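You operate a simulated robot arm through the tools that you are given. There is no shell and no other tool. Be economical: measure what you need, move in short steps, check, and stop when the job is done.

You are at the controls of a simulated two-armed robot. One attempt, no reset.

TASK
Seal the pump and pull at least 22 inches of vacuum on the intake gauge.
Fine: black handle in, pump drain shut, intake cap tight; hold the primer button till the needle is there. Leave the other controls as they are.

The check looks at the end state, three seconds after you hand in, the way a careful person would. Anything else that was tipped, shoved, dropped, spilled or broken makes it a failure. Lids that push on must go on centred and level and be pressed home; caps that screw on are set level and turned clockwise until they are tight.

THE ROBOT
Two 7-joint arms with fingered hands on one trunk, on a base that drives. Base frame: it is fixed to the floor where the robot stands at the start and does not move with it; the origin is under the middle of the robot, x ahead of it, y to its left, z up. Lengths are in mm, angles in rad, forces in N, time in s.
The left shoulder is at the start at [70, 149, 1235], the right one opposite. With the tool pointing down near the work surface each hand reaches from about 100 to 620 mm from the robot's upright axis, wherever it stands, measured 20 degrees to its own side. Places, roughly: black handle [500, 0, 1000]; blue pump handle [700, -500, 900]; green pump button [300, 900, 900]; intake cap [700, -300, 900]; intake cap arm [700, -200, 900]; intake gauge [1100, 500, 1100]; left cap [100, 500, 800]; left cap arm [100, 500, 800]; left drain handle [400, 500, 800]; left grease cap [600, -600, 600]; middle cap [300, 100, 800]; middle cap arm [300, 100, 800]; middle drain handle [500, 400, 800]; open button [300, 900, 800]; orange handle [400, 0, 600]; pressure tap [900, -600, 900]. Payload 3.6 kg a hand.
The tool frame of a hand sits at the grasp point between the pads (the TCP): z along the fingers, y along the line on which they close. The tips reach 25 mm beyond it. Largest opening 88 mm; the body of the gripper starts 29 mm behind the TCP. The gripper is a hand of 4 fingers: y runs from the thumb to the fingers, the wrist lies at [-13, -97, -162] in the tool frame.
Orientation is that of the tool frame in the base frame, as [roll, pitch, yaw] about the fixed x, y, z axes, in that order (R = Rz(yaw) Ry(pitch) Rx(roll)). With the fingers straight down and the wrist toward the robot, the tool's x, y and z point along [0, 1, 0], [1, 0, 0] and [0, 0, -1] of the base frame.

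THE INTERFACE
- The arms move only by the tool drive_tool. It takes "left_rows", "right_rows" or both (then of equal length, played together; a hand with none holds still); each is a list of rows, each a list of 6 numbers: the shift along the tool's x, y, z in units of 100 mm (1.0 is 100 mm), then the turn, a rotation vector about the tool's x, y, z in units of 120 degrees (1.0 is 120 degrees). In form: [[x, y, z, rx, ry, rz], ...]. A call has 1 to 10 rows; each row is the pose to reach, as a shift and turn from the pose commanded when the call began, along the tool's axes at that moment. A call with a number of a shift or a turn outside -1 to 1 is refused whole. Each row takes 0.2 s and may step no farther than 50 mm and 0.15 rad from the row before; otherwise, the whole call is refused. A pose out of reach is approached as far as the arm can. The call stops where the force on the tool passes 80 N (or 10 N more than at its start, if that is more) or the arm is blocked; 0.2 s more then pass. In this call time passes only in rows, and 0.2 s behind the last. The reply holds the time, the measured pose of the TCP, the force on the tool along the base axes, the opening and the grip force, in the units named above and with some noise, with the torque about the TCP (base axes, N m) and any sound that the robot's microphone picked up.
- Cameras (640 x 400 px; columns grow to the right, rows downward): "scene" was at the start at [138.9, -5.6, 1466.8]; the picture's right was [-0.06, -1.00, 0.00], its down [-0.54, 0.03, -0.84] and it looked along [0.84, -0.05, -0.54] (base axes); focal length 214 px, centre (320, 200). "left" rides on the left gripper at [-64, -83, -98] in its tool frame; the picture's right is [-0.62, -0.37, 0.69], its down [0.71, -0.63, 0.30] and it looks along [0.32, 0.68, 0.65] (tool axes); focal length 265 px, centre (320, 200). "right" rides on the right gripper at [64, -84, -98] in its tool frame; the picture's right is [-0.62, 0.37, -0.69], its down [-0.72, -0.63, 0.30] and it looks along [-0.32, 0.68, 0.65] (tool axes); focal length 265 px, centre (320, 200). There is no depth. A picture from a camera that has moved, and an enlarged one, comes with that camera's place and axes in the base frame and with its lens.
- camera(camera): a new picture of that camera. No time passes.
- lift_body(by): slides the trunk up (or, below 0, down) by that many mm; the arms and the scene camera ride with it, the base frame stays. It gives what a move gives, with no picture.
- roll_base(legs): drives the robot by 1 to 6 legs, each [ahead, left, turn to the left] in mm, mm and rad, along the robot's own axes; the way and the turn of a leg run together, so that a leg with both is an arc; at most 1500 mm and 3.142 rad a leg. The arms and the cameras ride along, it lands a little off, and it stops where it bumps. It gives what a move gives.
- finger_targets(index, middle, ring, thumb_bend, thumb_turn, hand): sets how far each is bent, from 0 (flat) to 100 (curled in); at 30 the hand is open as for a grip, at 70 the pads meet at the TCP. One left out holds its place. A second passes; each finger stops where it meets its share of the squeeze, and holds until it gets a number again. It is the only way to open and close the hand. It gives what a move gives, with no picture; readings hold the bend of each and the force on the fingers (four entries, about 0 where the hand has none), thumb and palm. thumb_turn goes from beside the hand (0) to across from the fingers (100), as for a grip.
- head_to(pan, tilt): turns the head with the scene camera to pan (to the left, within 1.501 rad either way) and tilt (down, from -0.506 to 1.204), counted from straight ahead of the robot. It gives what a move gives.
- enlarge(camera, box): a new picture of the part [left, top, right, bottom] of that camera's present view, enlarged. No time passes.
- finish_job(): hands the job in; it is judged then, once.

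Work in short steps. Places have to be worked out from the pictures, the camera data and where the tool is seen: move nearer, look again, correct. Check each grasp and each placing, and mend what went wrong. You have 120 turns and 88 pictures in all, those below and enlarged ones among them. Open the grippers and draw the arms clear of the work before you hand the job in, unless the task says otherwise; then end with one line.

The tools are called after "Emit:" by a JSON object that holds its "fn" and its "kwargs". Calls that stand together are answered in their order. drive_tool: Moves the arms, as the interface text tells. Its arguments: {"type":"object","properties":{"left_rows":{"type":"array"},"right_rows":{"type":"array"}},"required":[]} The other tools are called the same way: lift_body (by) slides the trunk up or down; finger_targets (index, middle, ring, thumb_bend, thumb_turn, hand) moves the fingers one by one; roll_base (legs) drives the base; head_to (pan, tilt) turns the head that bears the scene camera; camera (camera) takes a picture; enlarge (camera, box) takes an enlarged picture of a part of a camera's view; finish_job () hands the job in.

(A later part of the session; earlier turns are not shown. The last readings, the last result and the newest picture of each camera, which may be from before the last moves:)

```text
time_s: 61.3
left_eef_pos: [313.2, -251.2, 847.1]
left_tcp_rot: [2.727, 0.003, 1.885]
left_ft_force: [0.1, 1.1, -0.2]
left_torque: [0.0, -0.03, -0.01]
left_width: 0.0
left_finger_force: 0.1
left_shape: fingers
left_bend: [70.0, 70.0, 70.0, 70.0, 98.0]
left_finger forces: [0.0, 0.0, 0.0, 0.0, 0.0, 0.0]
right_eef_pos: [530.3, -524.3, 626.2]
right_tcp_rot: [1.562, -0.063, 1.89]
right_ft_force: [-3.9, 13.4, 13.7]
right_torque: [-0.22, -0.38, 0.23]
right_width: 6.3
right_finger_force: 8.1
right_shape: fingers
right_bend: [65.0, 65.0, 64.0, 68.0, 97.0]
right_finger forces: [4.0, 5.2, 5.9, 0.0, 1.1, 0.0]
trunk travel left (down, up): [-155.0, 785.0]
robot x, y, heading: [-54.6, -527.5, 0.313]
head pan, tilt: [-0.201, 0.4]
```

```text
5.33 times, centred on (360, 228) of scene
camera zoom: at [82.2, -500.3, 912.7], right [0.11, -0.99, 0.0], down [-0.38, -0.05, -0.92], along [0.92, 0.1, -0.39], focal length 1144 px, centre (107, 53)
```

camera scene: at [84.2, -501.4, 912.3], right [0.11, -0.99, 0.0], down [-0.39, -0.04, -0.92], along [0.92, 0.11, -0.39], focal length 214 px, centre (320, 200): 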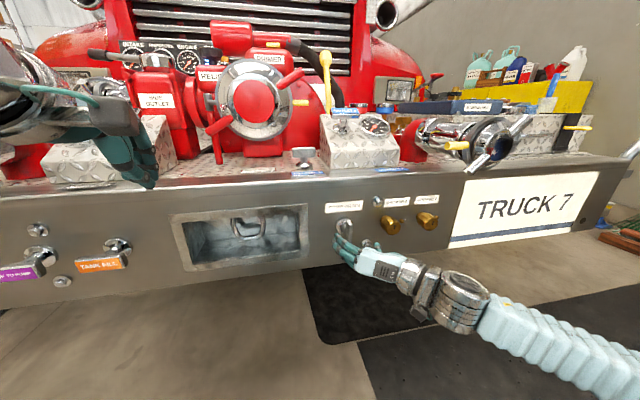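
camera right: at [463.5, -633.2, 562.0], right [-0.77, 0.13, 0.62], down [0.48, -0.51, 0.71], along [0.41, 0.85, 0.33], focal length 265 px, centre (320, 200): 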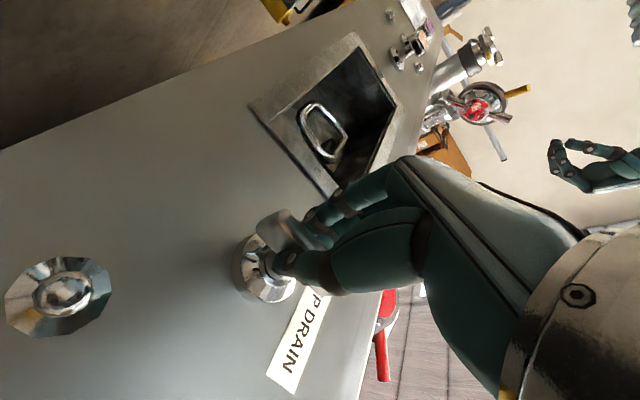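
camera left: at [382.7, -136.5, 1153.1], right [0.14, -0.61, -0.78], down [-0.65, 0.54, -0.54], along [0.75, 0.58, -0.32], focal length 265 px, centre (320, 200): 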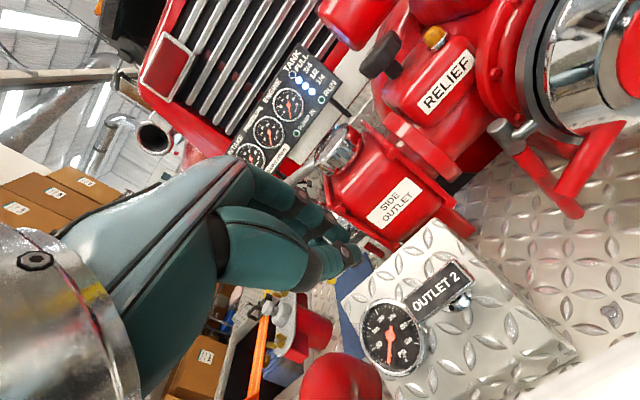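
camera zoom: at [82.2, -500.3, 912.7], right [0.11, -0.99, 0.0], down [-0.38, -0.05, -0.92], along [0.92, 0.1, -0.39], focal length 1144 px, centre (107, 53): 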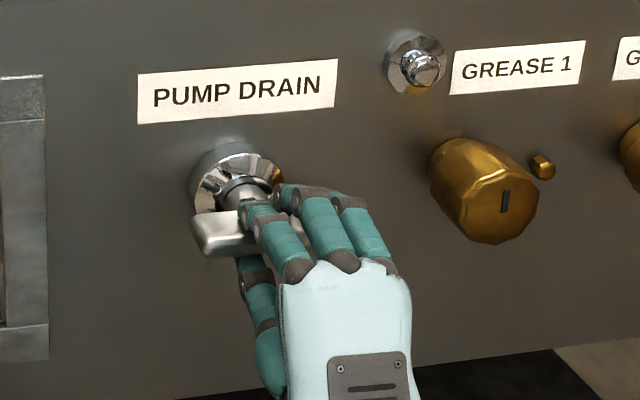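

The blade stays horizontal while force rises: end stop reached, drain shut. I release and withdraw.

Emit:
{"fn": "drive_tool", "kwargs": {"right_rows": [[0, 0, 0, 0, 0, -0.05]]}}

Emit:
{"fn": "finger_targets", "kwargs": {"hand": "right", "index": 30, "middle": 30, "ring": 30, "thumb_bend": 30}}

Emit:
{"fn": "drive_tool", "kwargs": {"right_rows": [[0, 0, -0.3, 0, 0, 0], [0, 0, -0.65, 0, 0, 0], [0, 0, -1.0, 0, 0, 0]]}}

Emit:
{"fn": "camera", "kwargs": {"camera": "scene"}}

```text
time_s: 61.7
left_eef_pos: [312.1, -252.2, 846.6]
left_tcp_rot: [2.724, 0.001, 1.883]
left_ft_force: [-0.4, -0.3, 0.0]
left_torque: [0.02, 0.04, 0.0]
left_width: 0.0
left_finger_force: 0.0
left_shape: fingers
left_bend: [70.0, 70.0, 70.0, 70.0, 98.0]
left_finger forces: [0.1, 0.1, 0.0, 0.0, 0.0, 0.0]
right_eef_pos: [530.2, -522.1, 627.9]
right_tcp_rot: [1.568, -0.041, 1.886]
right_ft_force: [-1.5, 0.5, 11.5]
right_torque: [-0.07, -0.24, 0.01]
right_width: 6.5
right_finger_force: 6.8
right_shape: fingers
right_bend: [64.0, 65.0, 64.0, 68.0, 98.0]
right_finger forces: [3.8, 4.2, 4.2, 0.0, 1.1, 0.0]
trunk travel left (down, up): [-155.0, 785.0]
robot x, y, heading: [-55.9, -528.9, 0.313]
head pan, tilt: [-0.201, 0.4]
```

```text
time_s: 62.7
left_eef_pos: [314.2, -251.7, 847.2]
left_tcp_rot: [2.728, 0.003, 1.885]
left_ft_force: [-0.6, -0.2, -0.4]
left_torque: [0.0, 0.01, -0.04]
left_width: 0.1
left_finger_force: 0.1
left_shape: fingers
left_bend: [70.0, 70.0, 70.0, 70.0, 98.0]
left_finger forces: [0.1, 0.0, 0.1, 0.1, 0.0, 0.1]
right_eef_pos: [531.7, -522.6, 627.1]
right_tcp_rot: [1.569, -0.036, 1.887]
right_ft_force: [0.1, 0.3, -0.5]
right_torque: [-0.03, 0.0, -0.04]
right_width: 84.6
right_finger_force: 0.1
right_shape: fingers
right_bend: [30.0, 30.0, 30.0, 30.0, 98.0]
right_finger forces: [0.1, 0.0, 0.0, 0.1, 0.0, 0.1]
trunk travel left (down, up): [-155.0, 785.0]
robot x, y, heading: [-56.0, -526.8, 0.315]
head pan, tilt: [-0.201, 0.4]
```

```text
time_s: 63.5
left_eef_pos: [313.7, -251.0, 846.2]
left_tcp_rot: [2.727, 0.001, 1.884]
left_ft_force: [0.2, -0.2, -0.2]
left_torque: [0.01, 0.0, 0.01]
left_width: 0.2
left_finger_force: 0.2
left_shape: fingers
left_bend: [70.0, 70.0, 70.0, 70.0, 98.0]
left_finger forces: [0.0, 0.1, 0.0, 0.0, 0.1, 0.0]
right_eef_pos: [434.4, -553.0, 628.4]
right_tcp_rot: [1.568, -0.036, 1.886]
right_ft_force: [0.0, 0.5, -0.3]
right_torque: [0.01, -0.03, -0.01]
right_width: 84.2
right_finger_force: 0.1
right_shape: fingers
right_bend: [30.0, 30.0, 30.0, 30.0, 98.0]
right_finger forces: [0.1, 0.0, 0.1, 0.0, 0.0, 0.0]
trunk travel left (down, up): [-155.0, 785.0]
robot x, y, heading: [-55.2, -527.6, 0.319]
head pan, tilt: [-0.201, 0.4]
```

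```text
24 pictures are left
camera scene: at [84.2, -501.4, 912.4], right [0.11, -0.99, 0.0], down [-0.39, -0.04, -0.92], along [0.92, 0.11, -0.39], focal length 214 px, centre (320, 200)
```

scene: 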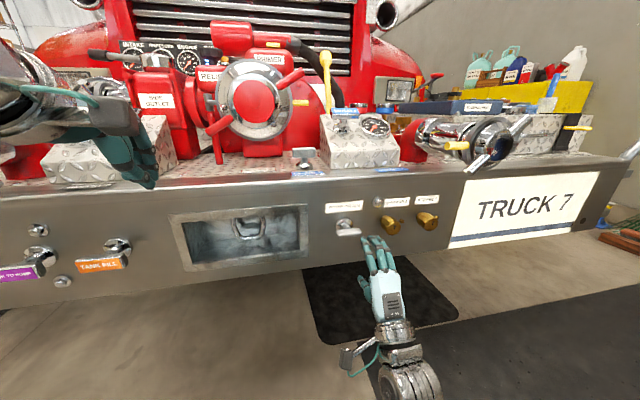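

Pump drain is shut. Now the primer button, about (861,-260,1096): I tuck the right hand back, raise the trunk and drive forward, planning to press with the left hand.

Emit:
{"fn": "drive_tool", "kwargs": {"right_rows": [[0, 0, -0.35, 0, 0, 0], [0, 0, -0.7, 0, 0, 0]]}}

Emit:
{"fn": "lift_body", "kwargs": {"by": 540}}

Emit:
{"fn": "roll_base", "kwargs": {"legs": [[290, -25, 0]]}}

Emit:
{"fn": "head_to", "kwargs": {"pan": 0.0, "tilt": 0.6}}

Emit:
{"fn": "camera", "kwargs": {"camera": "scene"}}

Emit:
{"fn": "camera", "kwargs": {"camera": "left"}}

```text
time_s: 64.1
left_eef_pos: [312.9, -251.9, 847.9]
left_tcp_rot: [2.728, 0.001, 1.886]
left_ft_force: [0.4, -0.4, -0.6]
left_torque: [0.01, -0.01, -0.02]
left_width: 0.2
left_finger_force: 0.1
left_shape: fingers
left_bend: [70.0, 70.0, 70.0, 70.0, 98.0]
left_finger forces: [0.0, 0.1, 0.1, 0.0, 0.0, 0.0]
right_eef_pos: [390.9, -563.5, 604.5]
right_tcp_rot: [1.566, -0.037, 1.888]
right_ft_force: [-0.1, 0.5, -0.2]
right_torque: [0.0, 0.0, 0.02]
right_width: 84.4
right_finger_force: 0.2
right_shape: fingers
right_bend: [30.0, 30.0, 30.0, 30.0, 98.0]
right_finger forces: [0.0, 0.1, 0.0, 0.1, 0.0, 0.0]
right hand out of reach, approached as far as the arm can: row 1, 2
trunk travel left (down, up): [-155.0, 785.0]
robot x, y, heading: [-52.4, -527.2, 0.315]
head pan, tilt: [-0.201, 0.4]
```

```text
refused: 540 is not a number from -400 to 400
```

```text
time_s: 67.1
left_eef_pos: [502.8, -207.4, 846.3]
left_tcp_rot: [2.723, 0.001, 1.886]
left_ft_force: [0.5, 1.0, 0.1]
left_torque: [0.01, 0.0, 0.0]
left_width: 0.0
left_finger_force: 0.1
left_shape: fingers
left_bend: [70.0, 70.0, 70.0, 70.0, 98.0]
left_finger forces: [0.0, 0.0, 0.0, 0.0, 0.1, 0.0]
right_eef_pos: [575.4, -520.1, 620.4]
right_tcp_rot: [1.514, -0.046, 1.893]
right_ft_force: [-33.3, -8.4, -1.8]
right_torque: [-0.09, 0.3, -0.09]
right_width: 96.7
right_finger_force: 17.1
right_shape: fingers
right_bend: [30.0, 30.0, 30.0, 17.0, 97.0]
right_finger forces: [1.9, 14.8, 0.1, 0.0, 17.4, 0.1]
trunk travel left (down, up): [-155.0, 785.0]
robot x, y, heading: [130.8, -485.6, 0.318]
head pan, tilt: [-0.201, 0.4]
stopped in leg 1: the force on the tool passed its limit at 110 N (the readings are from after the stop); the commanded pose is now the measured one
```

```text
time_s: 67.8
left_eef_pos: [502.4, -207.4, 849.1]
left_tcp_rot: [2.725, 0.001, 1.884]
left_ft_force: [0.3, -0.3, 0.4]
left_torque: [0.04, 0.0, 0.02]
left_width: 0.1
left_finger_force: 0.2
left_shape: fingers
left_bend: [70.0, 70.0, 70.0, 70.0, 98.0]
left_finger forces: [0.1, 0.0, 0.1, 0.0, 0.0, 0.1]
right_eef_pos: [575.1, -518.6, 620.7]
right_tcp_rot: [1.515, -0.045, 1.89]
right_ft_force: [-40.8, -9.2, 0.7]
right_torque: [-0.12, 0.32, -0.06]
right_width: 96.7
right_finger_force: 21.0
right_shape: fingers
right_bend: [30.0, 30.0, 30.0, 17.0, 97.0]
right_finger forces: [2.3, 18.5, 0.1, 0.1, 21.3, 0.0]
trunk travel left (down, up): [-155.0, 785.0]
robot x, y, heading: [135.3, -486.2, 0.319]
head pan, tilt: [0.0, 0.6]
```

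```text
23 pictures are left
camera scene: at [259.4, -441.6, 894.8], right [0.31, -0.95, 0.0], down [-0.53, -0.17, -0.83], along [0.79, 0.26, -0.56], focal length 214 px, centre (320, 200)
```

scene: 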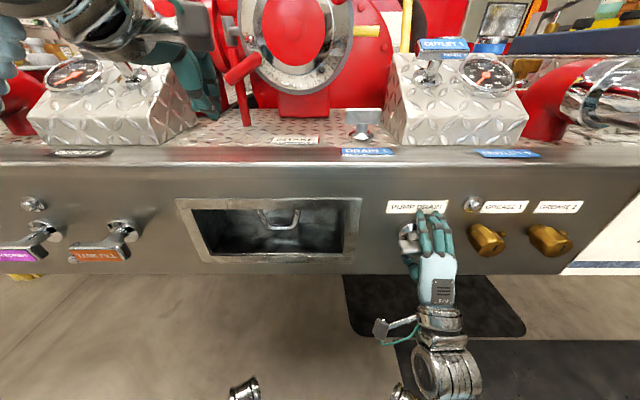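

```text
22 pictures are left
camera left: at [411.3, -305.0, 904.1], right [0.14, -0.61, -0.78], down [-0.65, 0.54, -0.53], along [0.75, 0.58, -0.32], focal length 265 px, centre (320, 200)
```

left: 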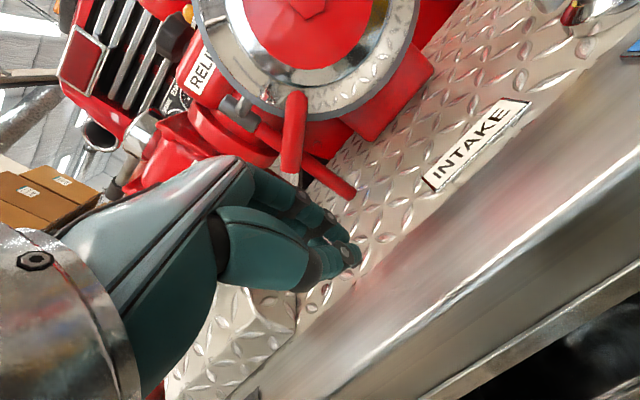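

The lift was refused (limit 400) and the right hand drove against the panel. I back straight off and check for damage.

Emit:
{"fn": "roll_base", "kwargs": {"legs": [[-200, 0, 0]]}}

Emit:
{"fn": "enlarge", "kwargs": {"camera": "scene", "box": [320, 150, 480, 250]}}

```text
time_s: 71.0
left_eef_pos: [315.5, -268.8, 846.3]
left_tcp_rot: [2.73, -0.001, 1.886]
left_ft_force: [0.2, -0.2, -0.1]
left_torque: [0.0, -0.03, 0.0]
left_width: 0.2
left_finger_force: 0.1
left_shape: fingers
left_bend: [70.0, 70.0, 70.0, 70.0, 98.0]
left_finger forces: [0.0, 0.0, 0.0, 0.1, 0.1, 0.1]
right_eef_pos: [389.1, -582.0, 615.8]
right_tcp_rot: [1.525, -0.045, 1.891]
right_ft_force: [-1.1, 0.0, 0.8]
right_torque: [0.01, -0.02, -0.03]
right_width: 85.3
right_finger_force: 0.1
right_shape: fingers
right_bend: [30.0, 30.0, 30.0, 30.0, 97.0]
right_finger forces: [0.1, 0.1, 0.0, 0.0, 0.1, 0.0]
trunk travel left (down, up): [-155.0, 785.0]
robot x, y, heading: [-67.2, -546.9, 0.316]
head pan, tilt: [0.0, 0.6]
```

```text
4.00 times, centred on (400, 200) of scene
camera zoom: at [70.5, -503.8, 894.1], right [0.31, -0.95, 0.0], down [-0.54, -0.18, -0.83], along [0.78, 0.26, -0.56], focal length 858 px, centre (0, 200)
```

zoom: 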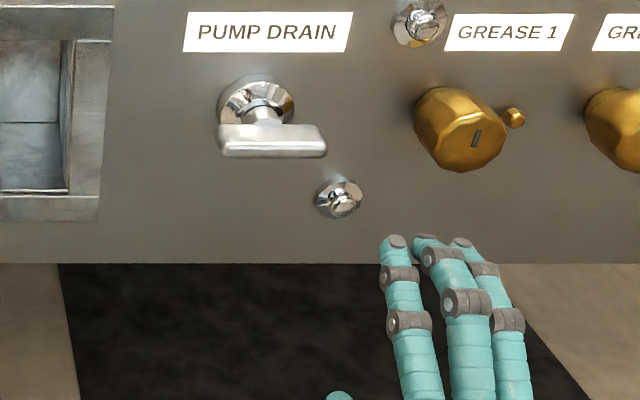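

Nothing was disturbed: the drain is horizontal and shut, bolt and grease caps unchanged. Now I raise the trunk in two steps.

Emit:
{"fn": "lift_body", "kwargs": {"by": 390}}

Emit:
{"fn": "lift_body", "kwargs": {"by": 150}}

```text
time_s: 74.8
left_eef_pos: [314.6, -268.7, 1236.0]
left_tcp_rot: [2.731, -0.001, 1.885]
left_ft_force: [-0.6, 0.2, -0.3]
left_torque: [0.01, 0.01, -0.04]
left_width: 0.1
left_finger_force: 0.2
left_shape: fingers
left_bend: [70.0, 70.0, 70.0, 70.0, 98.0]
left_finger forces: [0.1, 0.1, 0.0, 0.0, 0.0, 0.0]
right_eef_pos: [388.5, -580.9, 1006.3]
right_tcp_rot: [1.525, -0.046, 1.89]
right_ft_force: [0.6, 0.1, 0.5]
right_torque: [0.01, 0.0, 0.01]
right_width: 85.0
right_finger_force: 0.1
right_shape: fingers
right_bend: [30.0, 30.0, 30.0, 30.0, 97.0]
right_finger forces: [0.0, 0.0, 0.0, 0.0, 0.0, 0.0]
trunk travel left (down, up): [-545.0, 395.0]
robot x, y, heading: [-60.0, -544.0, 0.313]
head pan, tilt: [0.0, 0.6]
```

```text
time_s: 76.5
left_eef_pos: [316.5, -268.0, 1385.2]
left_tcp_rot: [2.73, 0.0, 1.885]
left_ft_force: [0.3, -0.2, 0.5]
left_torque: [-0.01, -0.02, 0.02]
left_width: 0.2
left_finger_force: 0.0
left_shape: fingers
left_bend: [70.0, 70.0, 70.0, 70.0, 98.0]
left_finger forces: [0.1, 0.1, 0.1, 0.1, 0.0, 0.0]
right_eef_pos: [388.4, -581.1, 1156.9]
right_tcp_rot: [1.525, -0.045, 1.888]
right_ft_force: [-0.4, -0.3, 0.7]
right_torque: [0.02, 0.03, -0.03]
right_width: 85.3
right_finger_force: 0.1
right_shape: fingers
right_bend: [30.0, 30.0, 30.0, 30.0, 97.0]
right_finger forces: [0.1, 0.0, 0.0, 0.0, 0.0, 0.0]
trunk travel left (down, up): [-695.0, 245.0]
robot x, y, heading: [-60.9, -543.6, 0.319]
head pan, tilt: [0.0, 0.6]
```

Trunk is up, hands are at z 1385 and 1157, above everything in the way. I drive forward 310 mm.

Emit:
{"fn": "roll_base", "kwargs": {"legs": [[310, 0, 0]]}}

Emit:
{"fn": "camera", "kwargs": {"camera": "scene"}}

Emit:
{"fn": "camera", "kwargs": {"camera": "left"}}

```text
time_s: 81.0
left_eef_pos: [610.4, -171.1, 1385.1]
left_tcp_rot: [2.73, 0.003, 1.882]
left_ft_force: [1.0, 0.6, 0.4]
left_torque: [-0.04, -0.01, -0.01]
left_width: 0.0
left_finger_force: 0.0
left_shape: fingers
left_bend: [70.0, 70.0, 70.0, 70.0, 98.0]
left_finger forces: [0.0, 0.1, 0.0, 0.0, 0.0, 0.1]
right_eef_pos: [683.4, -483.5, 1154.9]
right_tcp_rot: [1.526, -0.043, 1.886]
right_ft_force: [-0.2, 0.6, -0.3]
right_torque: [0.0, 0.0, -0.04]
right_width: 85.4
right_finger_force: 0.0
right_shape: fingers
right_bend: [30.0, 30.0, 30.0, 30.0, 97.0]
right_finger forces: [0.0, 0.0, 0.1, 0.0, 0.0, 0.0]
trunk travel left (down, up): [-695.0, 245.0]
robot x, y, heading: [231.1, -452.3, 0.312]
head pan, tilt: [0.0, 0.6]
```

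```text
20 pictures are left
camera scene: at [367.0, -405.1, 1433.9], right [0.31, -0.95, 0.0], down [-0.54, -0.18, -0.82], along [0.78, 0.25, -0.57], focal length 214 px, centre (320, 200)
```

scene: 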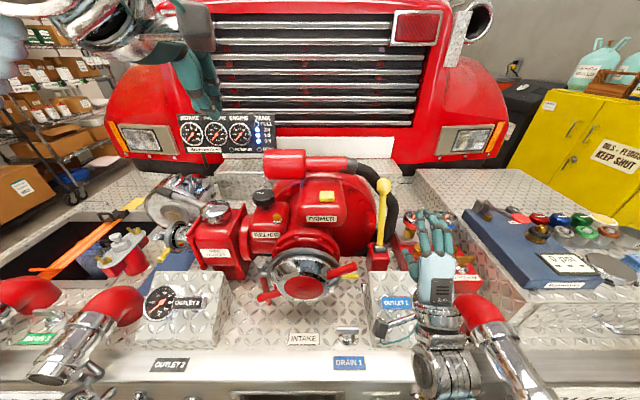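

```text
19 pictures are left
camera left: at [520.2, -268.5, 1442.1], right [0.13, -0.61, -0.78], down [-0.65, 0.54, -0.53], along [0.75, 0.58, -0.33], focal length 265 px, centre (320, 200)
```

left: 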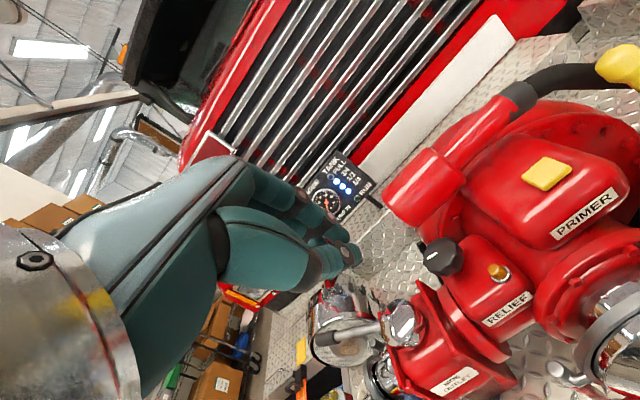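

Triangulated again: primer button at about (863,-265,1092). I move the left hand over it, staying high, then look.

Emit:
{"fn": "drive_tool", "kwargs": {"left_rows": [[-0.28, 0.28, 0.12, 0, 0, 0], [-0.56, 0.56, 0.24, 0, 0, 0], [-0.84, 0.85, 0.37, 0, 0, 0]]}}

Emit:
{"fn": "drive_tool", "kwargs": {"left_rows": [[-0.28, 0.28, 0.12, 0, 0, 0], [-0.56, 0.56, 0.24, 0, 0, 0], [-0.84, 0.85, 0.37, 0, 0, 0]]}}

Emit:
{"fn": "drive_tool", "kwargs": {"left_rows": [[0, -0.2, 0.45, 0, 0, 0], [0, -0.4, 0.9, 0, 0, 0]]}}

Emit:
{"fn": "camera", "kwargs": {"camera": "scene"}}

Emit:
{"fn": "camera", "kwargs": {"camera": "left"}}

```text
time_s: 81.8
left_eef_pos: [725.4, -227.0, 1385.7]
left_tcp_rot: [2.729, 0.001, 1.88]
left_ft_force: [0.0, -0.7, 0.6]
left_torque: [0.03, -0.01, 0.02]
left_width: 0.1
left_finger_force: 0.0
left_shape: fingers
left_bend: [70.0, 70.0, 70.0, 70.0, 98.0]
left_finger forces: [0.0, 0.1, 0.0, 0.0, 0.1, 0.0]
right_eef_pos: [683.3, -487.0, 1156.2]
right_tcp_rot: [1.524, -0.046, 1.891]
right_ft_force: [0.1, 0.4, 0.7]
right_torque: [0.04, -0.02, 0.01]
right_width: 85.3
right_finger_force: 0.0
right_shape: fingers
right_bend: [30.0, 30.0, 30.0, 30.0, 97.0]
right_finger forces: [0.1, 0.0, 0.0, 0.0, 0.0, 0.0]
trunk travel left (down, up): [-695.0, 245.0]
robot x, y, heading: [234.9, -448.8, 0.312]
head pan, tilt: [0.0, 0.6]
```

```text
time_s: 82.6
left_eef_pos: [839.1, -278.0, 1385.2]
left_tcp_rot: [2.727, 0.001, 1.882]
left_ft_force: [0.2, 0.0, -0.2]
left_torque: [0.03, 0.01, 0.01]
left_width: 0.0
left_finger_force: 0.0
left_shape: fingers
left_bend: [70.0, 70.0, 70.0, 70.0, 98.0]
left_finger forces: [0.0, 0.0, 0.0, 0.0, 0.1, 0.1]
right_eef_pos: [683.5, -487.2, 1156.0]
right_tcp_rot: [1.525, -0.046, 1.886]
right_ft_force: [-0.8, 0.0, -0.4]
right_torque: [-0.02, 0.02, 0.01]
right_width: 85.6
right_finger_force: 0.1
right_shape: fingers
right_bend: [30.0, 30.0, 30.0, 30.0, 97.0]
right_finger forces: [0.0, 0.0, 0.0, 0.0, 0.0, 0.0]
trunk travel left (down, up): [-695.0, 245.0]
robot x, y, heading: [233.6, -447.2, 0.316]
head pan, tilt: [0.0, 0.6]
```

```text
time_s: 83.2
left_eef_pos: [839.0, -277.6, 1287.1]
left_tcp_rot: [2.73, 0.002, 1.881]
left_ft_force: [0.6, 0.2, -0.2]
left_torque: [0.02, 0.04, -0.01]
left_width: 0.0
left_finger_force: 0.0
left_shape: fingers
left_bend: [70.0, 70.0, 70.0, 70.0, 98.0]
left_finger forces: [0.0, 0.1, 0.0, 0.0, 0.0, 0.0]
right_eef_pos: [683.6, -487.0, 1155.5]
right_tcp_rot: [1.524, -0.046, 1.889]
right_ft_force: [-0.2, 0.4, -0.5]
right_torque: [0.0, -0.02, -0.01]
right_width: 85.4
right_finger_force: 0.1
right_shape: fingers
right_bend: [30.0, 30.0, 30.0, 30.0, 97.0]
right_finger forces: [0.0, 0.0, 0.1, 0.1, 0.0, 0.0]
trunk travel left (down, up): [-695.0, 245.0]
robot x, y, heading: [235.8, -449.2, 0.316]
head pan, tilt: [0.0, 0.6]
```

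```text
18 pictures are left
camera scene: at [367.9, -407.5, 1434.0], right [0.31, -0.95, 0.0], down [-0.54, -0.17, -0.82], along [0.78, 0.25, -0.57], focal length 214 px, centre (320, 200)
```

scene: 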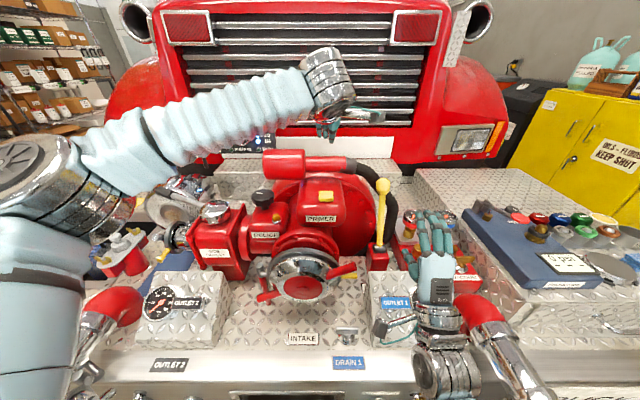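

```text
17 pictures are left
camera left: at [748.6, -375.0, 1343.3], right [0.13, -0.61, -0.78], down [-0.65, 0.54, -0.53], along [0.75, 0.58, -0.33], focal length 265 px, centre (320, 200)
```

left: 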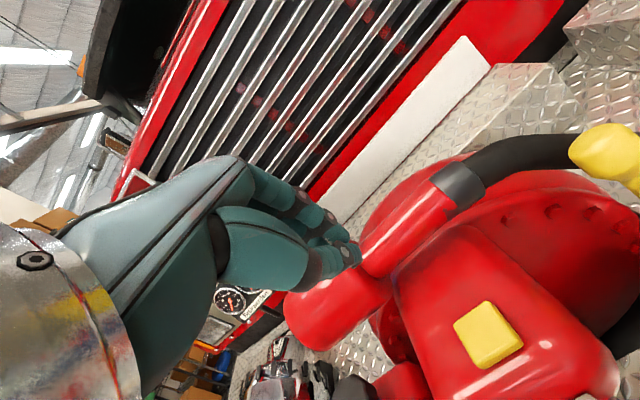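

Hand is right above; the left camera confirms the button at (863,-267,1092). I descend 135 mm to about 40 mm short of the button.

Emit:
{"fn": "drive_tool", "kwargs": {"left_rows": [[0, -0.2, 0.45, 0, 0, 0], [0, -0.4, 0.91, 0, 0, 0]]}}

Emit:
{"fn": "drive_tool", "kwargs": {"left_rows": [[0.05, -0.14, 0.32, 0, 0, 0]]}}

Emit:
{"fn": "camera", "kwargs": {"camera": "left"}}

Emit:
{"fn": "camera", "kwargs": {"camera": "scene"}}

```text
refused: row 2 steps farther than a row can; nothing moved
```

```text
time_s: 83.6
left_eef_pos: [838.2, -269.8, 1251.3]
left_tcp_rot: [2.729, 0.004, 1.882]
left_ft_force: [0.5, 1.3, -0.6]
left_torque: [-0.01, 0.0, -0.02]
left_width: 0.0
left_finger_force: 0.1
left_shape: fingers
left_bend: [70.0, 70.0, 70.0, 70.0, 98.0]
left_finger forces: [0.0, 0.1, 0.0, 0.0, 0.1, 0.0]
right_eef_pos: [683.6, -485.8, 1156.0]
right_tcp_rot: [1.526, -0.043, 1.885]
right_ft_force: [0.3, 0.1, -0.8]
right_torque: [-0.01, -0.01, -0.05]
right_width: 85.3
right_finger_force: 0.0
right_shape: fingers
right_bend: [30.0, 30.0, 30.0, 30.0, 97.0]
right_finger forces: [0.1, 0.0, 0.1, 0.0, 0.0, 0.0]
trunk travel left (down, up): [-695.0, 245.0]
robot x, y, heading: [235.7, -450.0, 0.314]
head pan, tilt: [0.0, 0.6]
```

```text
16 pictures are left
camera left: at [747.0, -367.9, 1308.4], right [0.13, -0.61, -0.78], down [-0.65, 0.54, -0.53], along [0.75, 0.58, -0.33], focal length 265 px, centre (320, 200)
```

left: 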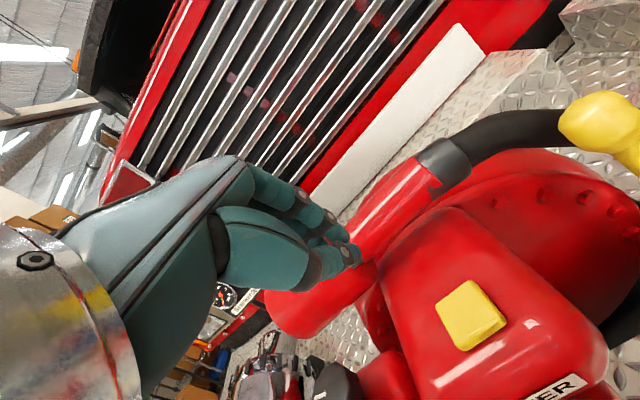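

```text
15 pictures are left
camera scene: at [367.3, -405.7, 1434.0], right [0.31, -0.95, 0.0], down [-0.54, -0.18, -0.82], along [0.78, 0.25, -0.57], focal length 214 px, centre (320, 200)
```

scene: 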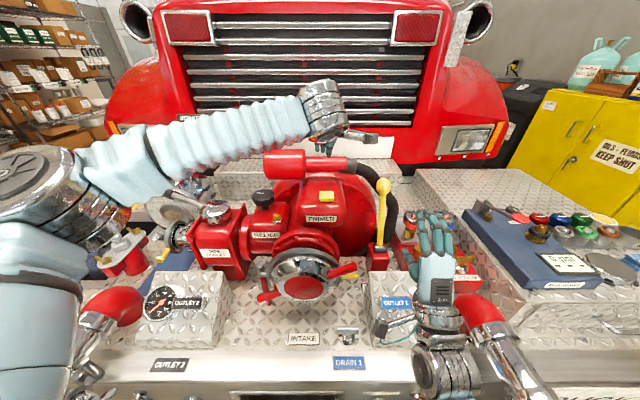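

I continue down the remaining 98 mm.

Emit:
{"fn": "drive_tool", "kwargs": {"left_rows": [[0, -0.13, 0.3, 0, 0, 0], [0, -0.26, 0.6, 0, 0, 0], [0, -0.4, 0.9, 0, 0, 0]]}}

Emit:
{"fn": "camera", "kwargs": {"camera": "left"}}

```text
time_s: 84.4
left_eef_pos: [835.5, -274.2, 1153.5]
left_tcp_rot: [2.728, 0.001, 1.882]
left_ft_force: [1.4, -0.3, -0.5]
left_torque: [0.05, -0.01, 0.05]
left_width: 0.0
left_finger_force: 0.1
left_shape: fingers
left_bend: [70.0, 70.0, 70.0, 70.0, 98.0]
left_finger forces: [0.1, 0.1, 0.0, 0.1, 0.1, 0.1]
right_eef_pos: [682.4, -487.2, 1155.5]
right_tcp_rot: [1.523, -0.047, 1.889]
right_ft_force: [0.1, 0.3, 1.3]
right_torque: [0.0, -0.03, 0.02]
right_width: 85.1
right_finger_force: 0.0
right_shape: fingers
right_bend: [30.0, 30.0, 30.0, 30.0, 97.0]
right_finger forces: [0.0, 0.0, 0.0, 0.0, 0.0, 0.1]
trunk travel left (down, up): [-695.0, 245.0]
robot x, y, heading: [236.5, -450.8, 0.311]
head pan, tilt: [0.0, 0.6]
```

```text
14 pictures are left
camera left: at [745.6, -370.8, 1210.4], right [0.13, -0.61, -0.78], down [-0.65, 0.54, -0.53], along [0.75, 0.58, -0.33], focal length 265 px, centre (320, 200)
```

left: 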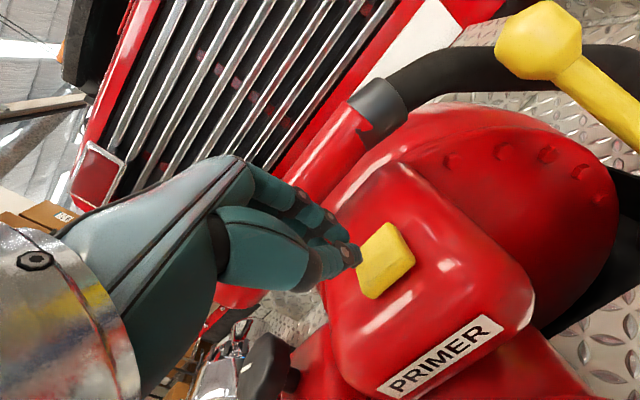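

Aligned. I press along the tool axis in small steps.

Emit:
{"fn": "drive_tool", "kwargs": {"left_rows": [[0, 0, 0.2, 0, 0, 0], [0, 0, 0.32, 0, 0, 0], [0, 0, 0.4, 0, 0, 0], [0, 0, 0.45, 0, 0, 0]]}}

Emit:
{"fn": "camera", "kwargs": {"camera": "left"}}

Emit:
{"fn": "camera", "kwargs": {"camera": "scene"}}

```text
time_s: 85.4
left_eef_pos: [851.5, -268.2, 1116.5]
left_tcp_rot: [2.724, 0.004, 1.88]
left_ft_force: [-3.2, -1.1, 11.4]
left_torque: [-0.13, -0.02, -0.04]
left_width: 0.0
left_finger_force: 6.2
left_shape: fingers
left_bend: [69.0, 70.0, 70.0, 73.0, 98.0]
left_finger forces: [0.0, 0.1, 0.0, 0.1, 12.9, 0.0]
right_eef_pos: [679.2, -487.2, 1156.7]
right_tcp_rot: [1.522, -0.044, 1.888]
right_ft_force: [0.7, 0.8, 0.1]
right_torque: [-0.01, -0.01, 0.0]
right_width: 85.3
right_finger_force: 0.0
right_shape: fingers
right_bend: [30.0, 30.0, 30.0, 30.0, 97.0]
right_finger forces: [0.1, 0.0, 0.0, 0.1, 0.0, 0.1]
trunk travel left (down, up): [-695.0, 245.0]
robot x, y, heading: [232.2, -451.7, 0.314]
head pan, tilt: [0.0, 0.6]
heard: click
```

```text
13 pictures are left
camera left: at [760.0, -365.1, 1172.8], right [0.14, -0.61, -0.78], down [-0.65, 0.54, -0.54], along [0.75, 0.58, -0.32], focal length 265 px, centre (320, 200)
```

left: 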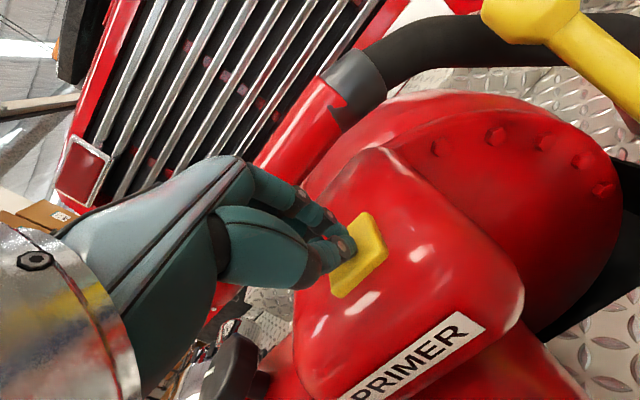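

```text
12 pictures are left
camera scene: at [363.6, -408.4, 1434.6], right [0.31, -0.95, 0.0], down [-0.54, -0.17, -0.83], along [0.79, 0.25, -0.56], focal length 214 px, centre (320, 200)
```

scene: 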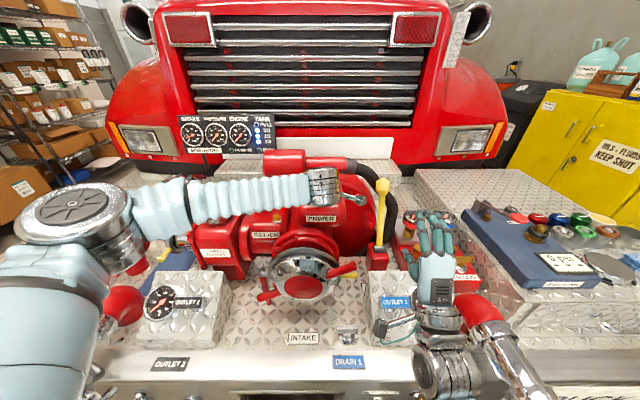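

A click was heard and the gauges are visible from the scene camera. I press 4 mm more and hold, then read the gauge.

Emit:
{"fn": "drive_tool", "kwargs": {"left_rows": [[0, 0, 0.04, 0, 0, 0], [0, 0, 0.04, 0, 0, 0], [0, 0, 0.04, 0, 0, 0], [0, 0, 0.04, 0, 0, 0], [0, 0, 0.04, 0, 0, 0], [0, 0, 0.04, 0, 0, 0], [0, 0, 0.04, 0, 0, 0], [0, 0, 0.04, 0, 0, 0], [0, 0, 0.04, 0, 0, 0], [0, 0, 0.04, 0, 0, 0]]}}

Emit:
{"fn": "enlarge", "kwargs": {"camera": "scene", "box": [176, 108, 256, 158]}}

```text
time_s: 87.6
left_eef_pos: [852.6, -266.8, 1112.1]
left_tcp_rot: [2.723, 0.002, 1.883]
left_ft_force: [-0.5, -0.4, 18.6]
left_torque: [0.07, -0.22, -0.01]
left_width: 0.0
left_finger_force: 9.7
left_shape: fingers
left_bend: [67.0, 71.0, 70.0, 75.0, 98.0]
left_finger forces: [0.0, 8.5, 0.0, 0.0, 12.3, 0.0]
right_eef_pos: [680.7, -487.1, 1156.7]
right_tcp_rot: [1.522, -0.044, 1.887]
right_ft_force: [-0.2, -0.2, -0.1]
right_torque: [-0.01, -0.02, -0.01]
right_width: 85.4
right_finger_force: 0.1
right_shape: fingers
right_bend: [30.0, 30.0, 30.0, 30.0, 97.0]
right_finger forces: [0.0, 0.1, 0.0, 0.0, 0.0, 0.0]
trunk travel left (down, up): [-695.0, 245.0]
robot x, y, heading: [236.4, -453.5, 0.309]
head pan, tilt: [0.0, 0.6]
```

```text
8.00 times, centred on (216, 133) of scene
camera zoom: at [363.0, -408.6, 1434.5], right [0.31, -0.95, 0.0], down [-0.54, -0.17, -0.83], along [0.79, 0.25, -0.56], focal length 1716 px, centre (1152, 736)
```

zoom: 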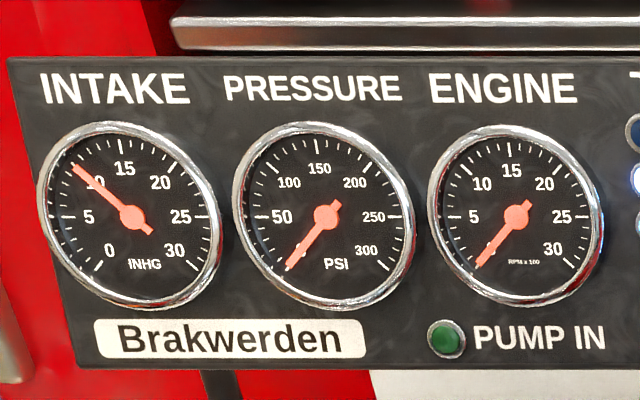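

The intake needle is at ~9.5 inHg and rising. I keep holding for ~4 s.

Emit:
{"fn": "drive_tool", "kwargs": {"left_rows": [[0, 0, 0, 0, 0, 0], [0, 0, 0, 0, 0, 0], [0, 0, 0, 0, 0, 0], [0, 0, 0, 0, 0, 0], [0, 0, 0, 0, 0, 0], [0, 0, 0, 0, 0, 0], [0, 0, 0, 0, 0, 0], [0, 0, 0, 0, 0, 0], [0, 0, 0, 0, 0, 0], [0, 0, 0, 0, 0, 0]]}}

Emit:
{"fn": "drive_tool", "kwargs": {"left_rows": [[0, 0, 0, 0, 0, 0], [0, 0, 0, 0, 0, 0], [0, 0, 0, 0, 0, 0], [0, 0, 0, 0, 0, 0], [0, 0, 0, 0, 0, 0], [0, 0, 0, 0, 0, 0], [0, 0, 0, 0, 0, 0], [0, 0, 0, 0, 0, 0], [0, 0, 0, 0, 0, 0], [0, 0, 0, 0, 0, 0]]}}

Emit:
{"fn": "enlarge", "kwargs": {"camera": "scene", "box": [176, 108, 256, 158]}}

```text
time_s: 89.8
left_eef_pos: [852.3, -267.0, 1113.0]
left_tcp_rot: [2.726, 0.003, 1.881]
left_ft_force: [-0.4, 0.8, 18.6]
left_torque: [0.06, -0.21, 0.0]
left_width: 0.0
left_finger_force: 10.0
left_shape: fingers
left_bend: [67.0, 71.0, 70.0, 75.0, 98.0]
left_finger forces: [0.1, 8.6, 0.0, 0.0, 12.3, 0.0]
right_eef_pos: [679.3, -487.3, 1157.1]
right_tcp_rot: [1.521, -0.045, 1.89]
right_ft_force: [-0.6, -0.1, 0.3]
right_torque: [0.01, 0.02, -0.03]
right_width: 85.3
right_finger_force: 0.1
right_shape: fingers
right_bend: [30.0, 30.0, 30.0, 30.0, 97.0]
right_finger forces: [0.0, 0.0, 0.0, 0.1, 0.0, 0.0]
trunk travel left (down, up): [-695.0, 245.0]
robot x, y, heading: [235.4, -449.3, 0.314]
head pan, tilt: [0.0, 0.6]
```

```text
time_s: 92.0
left_eef_pos: [850.8, -267.0, 1113.0]
left_tcp_rot: [2.726, 0.003, 1.882]
left_ft_force: [0.2, 1.0, 19.5]
left_torque: [0.05, -0.24, 0.04]
left_width: 0.0
left_finger_force: 10.2
left_shape: fingers
left_bend: [67.0, 71.0, 70.0, 75.0, 98.0]
left_finger forces: [0.1, 8.5, 0.0, 0.0, 12.3, 0.0]
right_eef_pos: [680.4, -487.0, 1158.7]
right_tcp_rot: [1.521, -0.045, 1.89]
right_ft_force: [-0.4, -0.4, -0.6]
right_torque: [-0.02, -0.02, 0.0]
right_width: 85.1
right_finger_force: 0.1
right_shape: fingers
right_bend: [30.0, 30.0, 30.0, 30.0, 97.0]
right_finger forces: [0.0, 0.0, 0.0, 0.0, 0.0, 0.2]
trunk travel left (down, up): [-695.0, 245.0]
robot x, y, heading: [234.2, -450.1, 0.317]
head pan, tilt: [0.0, 0.6]
```

```text
8.00 times, centred on (216, 133) of scene
camera zoom: at [363.0, -408.5, 1434.5], right [0.31, -0.95, 0.0], down [-0.54, -0.17, -0.83], along [0.79, 0.25, -0.56], focal length 1716 px, centre (1152, 736)
```

zoom: 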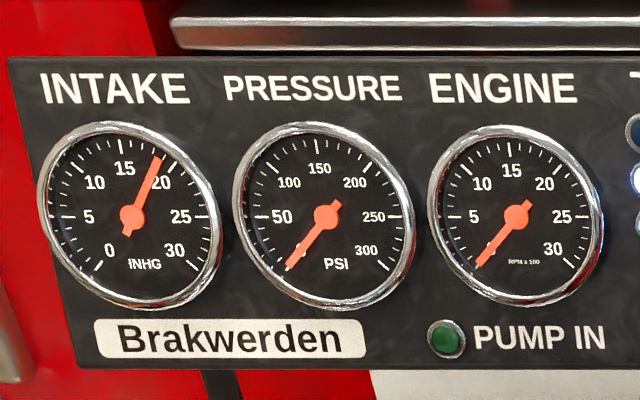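

Needle at ~19. I hold another ~6.6 s for margin.

Emit:
{"fn": "drive_tool", "kwargs": {"left_rows": [[0, 0, 0, 0, 0, 0], [0, 0, 0, 0, 0, 0], [0, 0, 0, 0, 0, 0], [0, 0, 0, 0, 0, 0], [0, 0, 0, 0, 0, 0], [0, 0, 0, 0, 0, 0], [0, 0, 0, 0, 0, 0], [0, 0, 0, 0, 0, 0], [0, 0, 0, 0, 0, 0], [0, 0, 0, 0, 0, 0]]}}

Emit:
{"fn": "drive_tool", "kwargs": {"left_rows": [[0, 0, 0, 0, 0, 0], [0, 0, 0, 0, 0, 0], [0, 0, 0, 0, 0, 0], [0, 0, 0, 0, 0, 0], [0, 0, 0, 0, 0, 0], [0, 0, 0, 0, 0, 0], [0, 0, 0, 0, 0, 0], [0, 0, 0, 0, 0, 0], [0, 0, 0, 0, 0, 0], [0, 0, 0, 0, 0, 0]]}}

Emit:
{"fn": "drive_tool", "kwargs": {"left_rows": [[0, 0, 0, 0, 0, 0], [0, 0, 0, 0, 0, 0], [0, 0, 0, 0, 0, 0], [0, 0, 0, 0, 0, 0], [0, 0, 0, 0, 0, 0], [0, 0, 0, 0, 0, 0], [0, 0, 0, 0, 0, 0], [0, 0, 0, 0, 0, 0], [0, 0, 0, 0, 0, 0], [0, 0, 0, 0, 0, 0]]}}

Emit:
{"fn": "enlarge", "kwargs": {"camera": "scene", "box": [176, 108, 256, 158]}}

```text
time_s: 94.2
left_eef_pos: [851.6, -266.6, 1111.8]
left_tcp_rot: [2.725, 0.001, 1.883]
left_ft_force: [-0.1, 0.0, 18.4]
left_torque: [0.02, -0.21, 0.03]
left_width: 0.1
left_finger_force: 10.0
left_shape: fingers
left_bend: [67.0, 71.0, 70.0, 75.0, 98.0]
left_finger forces: [0.0, 8.4, 0.1, 0.0, 12.3, 0.0]
right_eef_pos: [680.5, -487.2, 1157.4]
right_tcp_rot: [1.521, -0.045, 1.888]
right_ft_force: [-0.1, -0.3, -1.0]
right_torque: [0.0, -0.01, -0.03]
right_width: 85.4
right_finger_force: 0.2
right_shape: fingers
right_bend: [30.0, 30.0, 30.0, 30.0, 97.0]
right_finger forces: [0.1, 0.0, 0.1, 0.0, 0.0, 0.0]
trunk travel left (down, up): [-695.0, 245.0]
robot x, y, heading: [235.2, -445.7, 0.308]
head pan, tilt: [0.0, 0.6]
```

```text
time_s: 96.4
left_eef_pos: [851.3, -266.8, 1112.7]
left_tcp_rot: [2.724, 0.002, 1.884]
left_ft_force: [-0.5, 0.6, 19.0]
left_torque: [0.03, -0.2, 0.03]
left_width: 0.0
left_finger_force: 10.6
left_shape: fingers
left_bend: [67.0, 71.0, 70.0, 75.0, 98.0]
left_finger forces: [0.0, 8.3, 0.0, 0.0, 12.4, 0.0]
right_eef_pos: [681.2, -486.2, 1156.6]
right_tcp_rot: [1.522, -0.044, 1.889]
right_ft_force: [-0.9, -0.1, 0.1]
right_torque: [0.0, -0.01, -0.01]
right_width: 85.2
right_finger_force: 0.1
right_shape: fingers
right_bend: [30.0, 30.0, 30.0, 30.0, 97.0]
right_finger forces: [0.1, 0.0, 0.0, 0.1, 0.2, 0.1]
trunk travel left (down, up): [-695.0, 245.0]
robot x, y, heading: [232.4, -446.5, 0.313]
head pan, tilt: [0.0, 0.6]
```

```text
time_s: 98.6
left_eef_pos: [851.6, -267.3, 1113.4]
left_tcp_rot: [2.725, 0.001, 1.881]
left_ft_force: [0.2, 1.2, 19.2]
left_torque: [0.08, -0.21, 0.01]
left_width: 0.0
left_finger_force: 10.7
left_shape: fingers
left_bend: [67.0, 71.0, 70.0, 75.0, 98.0]
left_finger forces: [0.0, 8.5, 0.1, 0.0, 12.3, 0.0]
right_eef_pos: [679.2, -486.5, 1157.0]
right_tcp_rot: [1.521, -0.045, 1.889]
right_ft_force: [-0.2, 0.3, -0.2]
right_torque: [0.04, -0.02, 0.01]
right_width: 85.4
right_finger_force: 0.1
right_shape: fingers
right_bend: [30.0, 30.0, 30.0, 30.0, 97.0]
right_finger forces: [0.0, 0.1, 0.1, 0.0, 0.0, 0.0]
trunk travel left (down, up): [-695.0, 245.0]
robot x, y, heading: [235.5, -447.0, 0.315]
head pan, tilt: [0.0, 0.6]
```

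```text
8.00 times, centred on (216, 133) of scene
camera zoom: at [363.0, -408.5, 1434.5], right [0.31, -0.95, 0.0], down [-0.54, -0.17, -0.83], along [0.79, 0.25, -0.56], focal length 1716 px, centre (1152, 736)
```

zoom: 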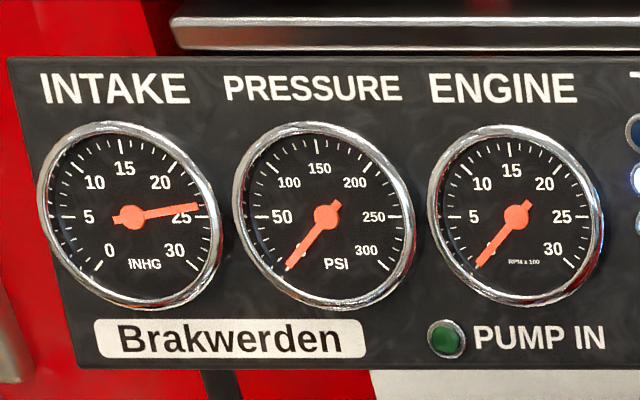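

About 24 inHg. I release the button, drawing the left hand back along the tool axis and up.

Emit:
{"fn": "drive_tool", "kwargs": {"left_rows": [[0, 0, -0.3, 0, 0, 0], [0, 0, -0.65, 0, 0, 0], [0, 0, -1.0, 0, 0, 0]]}}

Emit:
{"fn": "drive_tool", "kwargs": {"left_rows": [[0, 0, -0.4, 0, 0, 0], [0, 0, -0.8, 0, 0, 0], [0, 0, -1.0, 0, 0, 0]]}}

Emit:
{"fn": "drive_tool", "kwargs": {"left_rows": [[0.3, -0.3, 0, 0, 0, 0], [0.6, -0.6, 0, 0, 0, 0], [0.9, -0.9, 0, 0, 0, 0]]}}

Emit:
{"fn": "camera", "kwargs": {"camera": "scene"}}

```text
time_s: 99.4
left_eef_pos: [815.6, -278.8, 1200.0]
left_tcp_rot: [2.731, 0.0, 1.881]
left_ft_force: [0.4, -0.1, 0.7]
left_torque: [0.02, 0.0, 0.02]
left_width: 0.2
left_finger_force: 0.1
left_shape: fingers
left_bend: [70.0, 70.0, 70.0, 70.0, 98.0]
left_finger forces: [0.0, 0.0, 0.0, 0.1, 0.0, 0.0]
right_eef_pos: [682.9, -485.8, 1155.2]
right_tcp_rot: [1.525, -0.044, 1.887]
right_ft_force: [0.4, 0.7, 0.3]
right_torque: [-0.01, 0.01, 0.01]
right_width: 85.1
right_finger_force: 0.1
right_shape: fingers
right_bend: [30.0, 30.0, 30.0, 30.0, 97.0]
right_finger forces: [0.0, 0.1, 0.0, 0.0, 0.0, 0.1]
trunk travel left (down, up): [-695.0, 245.0]
robot x, y, heading: [235.4, -452.7, 0.311]
head pan, tilt: [0.0, 0.6]
```

```text
time_s: 100.2
left_eef_pos: [778.5, -289.7, 1291.3]
left_tcp_rot: [2.733, 0.0, 1.88]
left_ft_force: [-0.1, -0.4, 0.1]
left_torque: [0.0, 0.0, -0.03]
left_width: 0.0
left_finger_force: 0.0
left_shape: fingers
left_bend: [70.0, 70.0, 70.0, 70.0, 98.0]
left_finger forces: [0.0, 0.0, 0.1, 0.0, 0.0, 0.1]
right_eef_pos: [683.6, -486.2, 1155.7]
right_tcp_rot: [1.526, -0.045, 1.89]
right_ft_force: [-0.1, 0.1, -0.5]
right_torque: [-0.01, -0.01, -0.02]
right_width: 85.2
right_finger_force: 0.1
right_shape: fingers
right_bend: [30.0, 30.0, 30.0, 30.0, 97.0]
right_finger forces: [0.1, 0.0, 0.0, 0.0, 0.0, 0.0]
trunk travel left (down, up): [-695.0, 245.0]
robot x, y, heading: [233.2, -447.7, 0.317]
head pan, tilt: [0.0, 0.6]
```

```text
time_s: 101.0
left_eef_pos: [670.4, -230.0, 1254.9]
left_tcp_rot: [2.729, 0.001, 1.883]
left_ft_force: [0.5, 0.2, -0.8]
left_torque: [0.0, -0.02, -0.01]
left_width: 0.0
left_finger_force: 0.1
left_shape: fingers
left_bend: [70.0, 70.0, 70.0, 70.0, 98.0]
left_finger forces: [0.1, 0.1, 0.0, 0.2, 0.0, 0.0]
right_eef_pos: [681.5, -485.3, 1156.3]
right_tcp_rot: [1.522, -0.046, 1.887]
right_ft_force: [0.3, -0.6, 0.1]
right_torque: [0.02, -0.01, -0.04]
right_width: 85.3
right_finger_force: 0.1
right_shape: fingers
right_bend: [30.0, 30.0, 30.0, 30.0, 97.0]
right_finger forces: [0.0, 0.0, 0.0, 0.0, 0.1, 0.0]
trunk travel left (down, up): [-695.0, 245.0]
robot x, y, heading: [231.1, -452.1, 0.316]
head pan, tilt: [0.0, 0.6]
```

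```text
8 pictures are left
camera scene: at [365.1, -407.1, 1434.2], right [0.31, -0.95, 0.0], down [-0.54, -0.17, -0.83], along [0.79, 0.25, -0.56], focal length 214 px, centre (320, 200)
```

scene: 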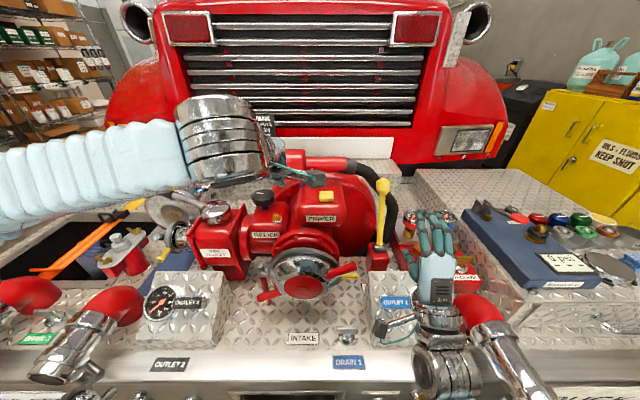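

Hand is clear. I open the left hand and back the robot off, then read the gauge.

Emit:
{"fn": "finger_targets", "kwargs": {"hand": "left", "index": 30, "middle": 30, "ring": 30, "thumb_bend": 30}}

Emit:
{"fn": "roll_base", "kwargs": {"legs": [[-400, 0, 0]]}}

Emit:
{"fn": "camera", "kwargs": {"camera": "scene"}}

```text
time_s: 102.0
left_eef_pos: [672.4, -229.6, 1256.6]
left_tcp_rot: [2.73, 0.002, 1.883]
left_ft_force: [0.4, 0.1, 0.2]
left_torque: [0.01, 0.01, 0.0]
left_width: 84.4
left_finger_force: 0.0
left_shape: fingers
left_bend: [30.0, 30.0, 30.0, 30.0, 98.0]
left_finger forces: [0.0, 0.1, 0.1, 0.0, 0.1, 0.0]
right_eef_pos: [683.8, -486.4, 1156.4]
right_tcp_rot: [1.525, -0.044, 1.887]
right_ft_force: [-1.3, 0.1, 0.3]
right_torque: [0.0, 0.0, -0.01]
right_width: 85.4
right_finger_force: 0.1
right_shape: fingers
right_bend: [30.0, 30.0, 30.0, 30.0, 97.0]
right_finger forces: [0.1, 0.0, 0.0, 0.0, 0.0, 0.1]
trunk travel left (down, up): [-695.0, 245.0]
robot x, y, heading: [235.8, -446.2, 0.317]
head pan, tilt: [0.0, 0.6]
```

```text
time_s: 107.7
left_eef_pos: [294.5, -354.5, 1255.7]
left_tcp_rot: [2.732, -0.003, 1.881]
left_ft_force: [0.3, -0.1, 0.3]
left_torque: [0.03, 0.02, 0.04]
left_width: 84.6
left_finger_force: 0.1
left_shape: fingers
left_bend: [30.0, 30.0, 30.0, 30.0, 98.0]
left_finger forces: [0.1, 0.0, 0.0, 0.0, 0.0, 0.1]
right_eef_pos: [306.0, -611.1, 1155.1]
right_tcp_rot: [1.526, -0.046, 1.885]
right_ft_force: [0.4, 0.6, 0.8]
right_torque: [0.0, -0.02, -0.01]
right_width: 85.4
right_finger_force: 0.0
right_shape: fingers
right_bend: [30.0, 30.0, 30.0, 30.0, 97.0]
right_finger forces: [0.0, 0.1, 0.0, 0.0, 0.0, 0.1]
trunk travel left (down, up): [-695.0, 245.0]
robot x, y, heading: [-148.0, -573.0, 0.315]
head pan, tilt: [0.0, 0.6]
```

```text
7 pictures are left
camera scene: at [-11.1, -532.3, 1433.9], right [0.3, -0.95, 0.0], down [-0.54, -0.17, -0.82], along [0.78, 0.25, -0.57], focal length 214 px, centre (320, 200)
```

scene: 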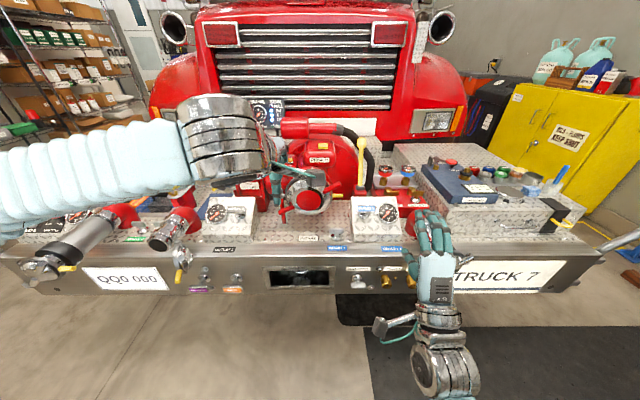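

The wrist hides the intake gauge; I lower the left hand in the free space to see it.

Emit:
{"fn": "drive_tool", "kwargs": {"left_rows": [[0, -0.13, 0.3, 0, 0, 0], [0, -0.26, 0.6, 0, 0, 0], [0, -0.4, 0.9, 0, 0, 0]]}}

Emit:
{"fn": "enlarge", "kwargs": {"camera": "scene", "box": [190, 80, 318, 160]}}

```text
time_s: 108.5
left_eef_pos: [292.9, -354.5, 1156.7]
left_tcp_rot: [2.728, 0.003, 1.878]
left_ft_force: [-0.2, -0.1, 0.0]
left_torque: [0.0, 0.0, -0.02]
left_width: 84.7
left_finger_force: 0.0
left_shape: fingers
left_bend: [30.0, 30.0, 30.0, 30.0, 98.0]
left_finger forces: [0.0, 0.0, 0.1, 0.1, 0.1, 0.0]
right_eef_pos: [303.0, -608.4, 1156.9]
right_tcp_rot: [1.523, -0.045, 1.886]
right_ft_force: [-0.3, -0.1, -0.8]
right_torque: [0.01, 0.03, 0.01]
right_width: 85.1
right_finger_force: 0.0
right_shape: fingers
right_bend: [30.0, 30.0, 30.0, 30.0, 97.0]
right_finger forces: [0.1, 0.0, 0.1, 0.0, 0.0, 0.0]
trunk travel left (down, up): [-695.0, 245.0]
robot x, y, heading: [-147.9, -572.3, 0.313]
head pan, tilt: [0.0, 0.6]
```

```text
5.00 times, centred on (254, 120) of scene
camera zoom: at [-14.5, -529.8, 1434.2], right [0.31, -0.95, 0.0], down [-0.54, -0.17, -0.83], along [0.79, 0.25, -0.56], focal length 1072 px, centre (650, 600)
```

zoom: 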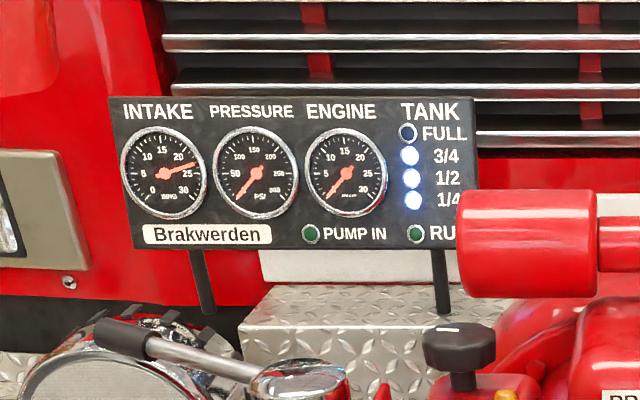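

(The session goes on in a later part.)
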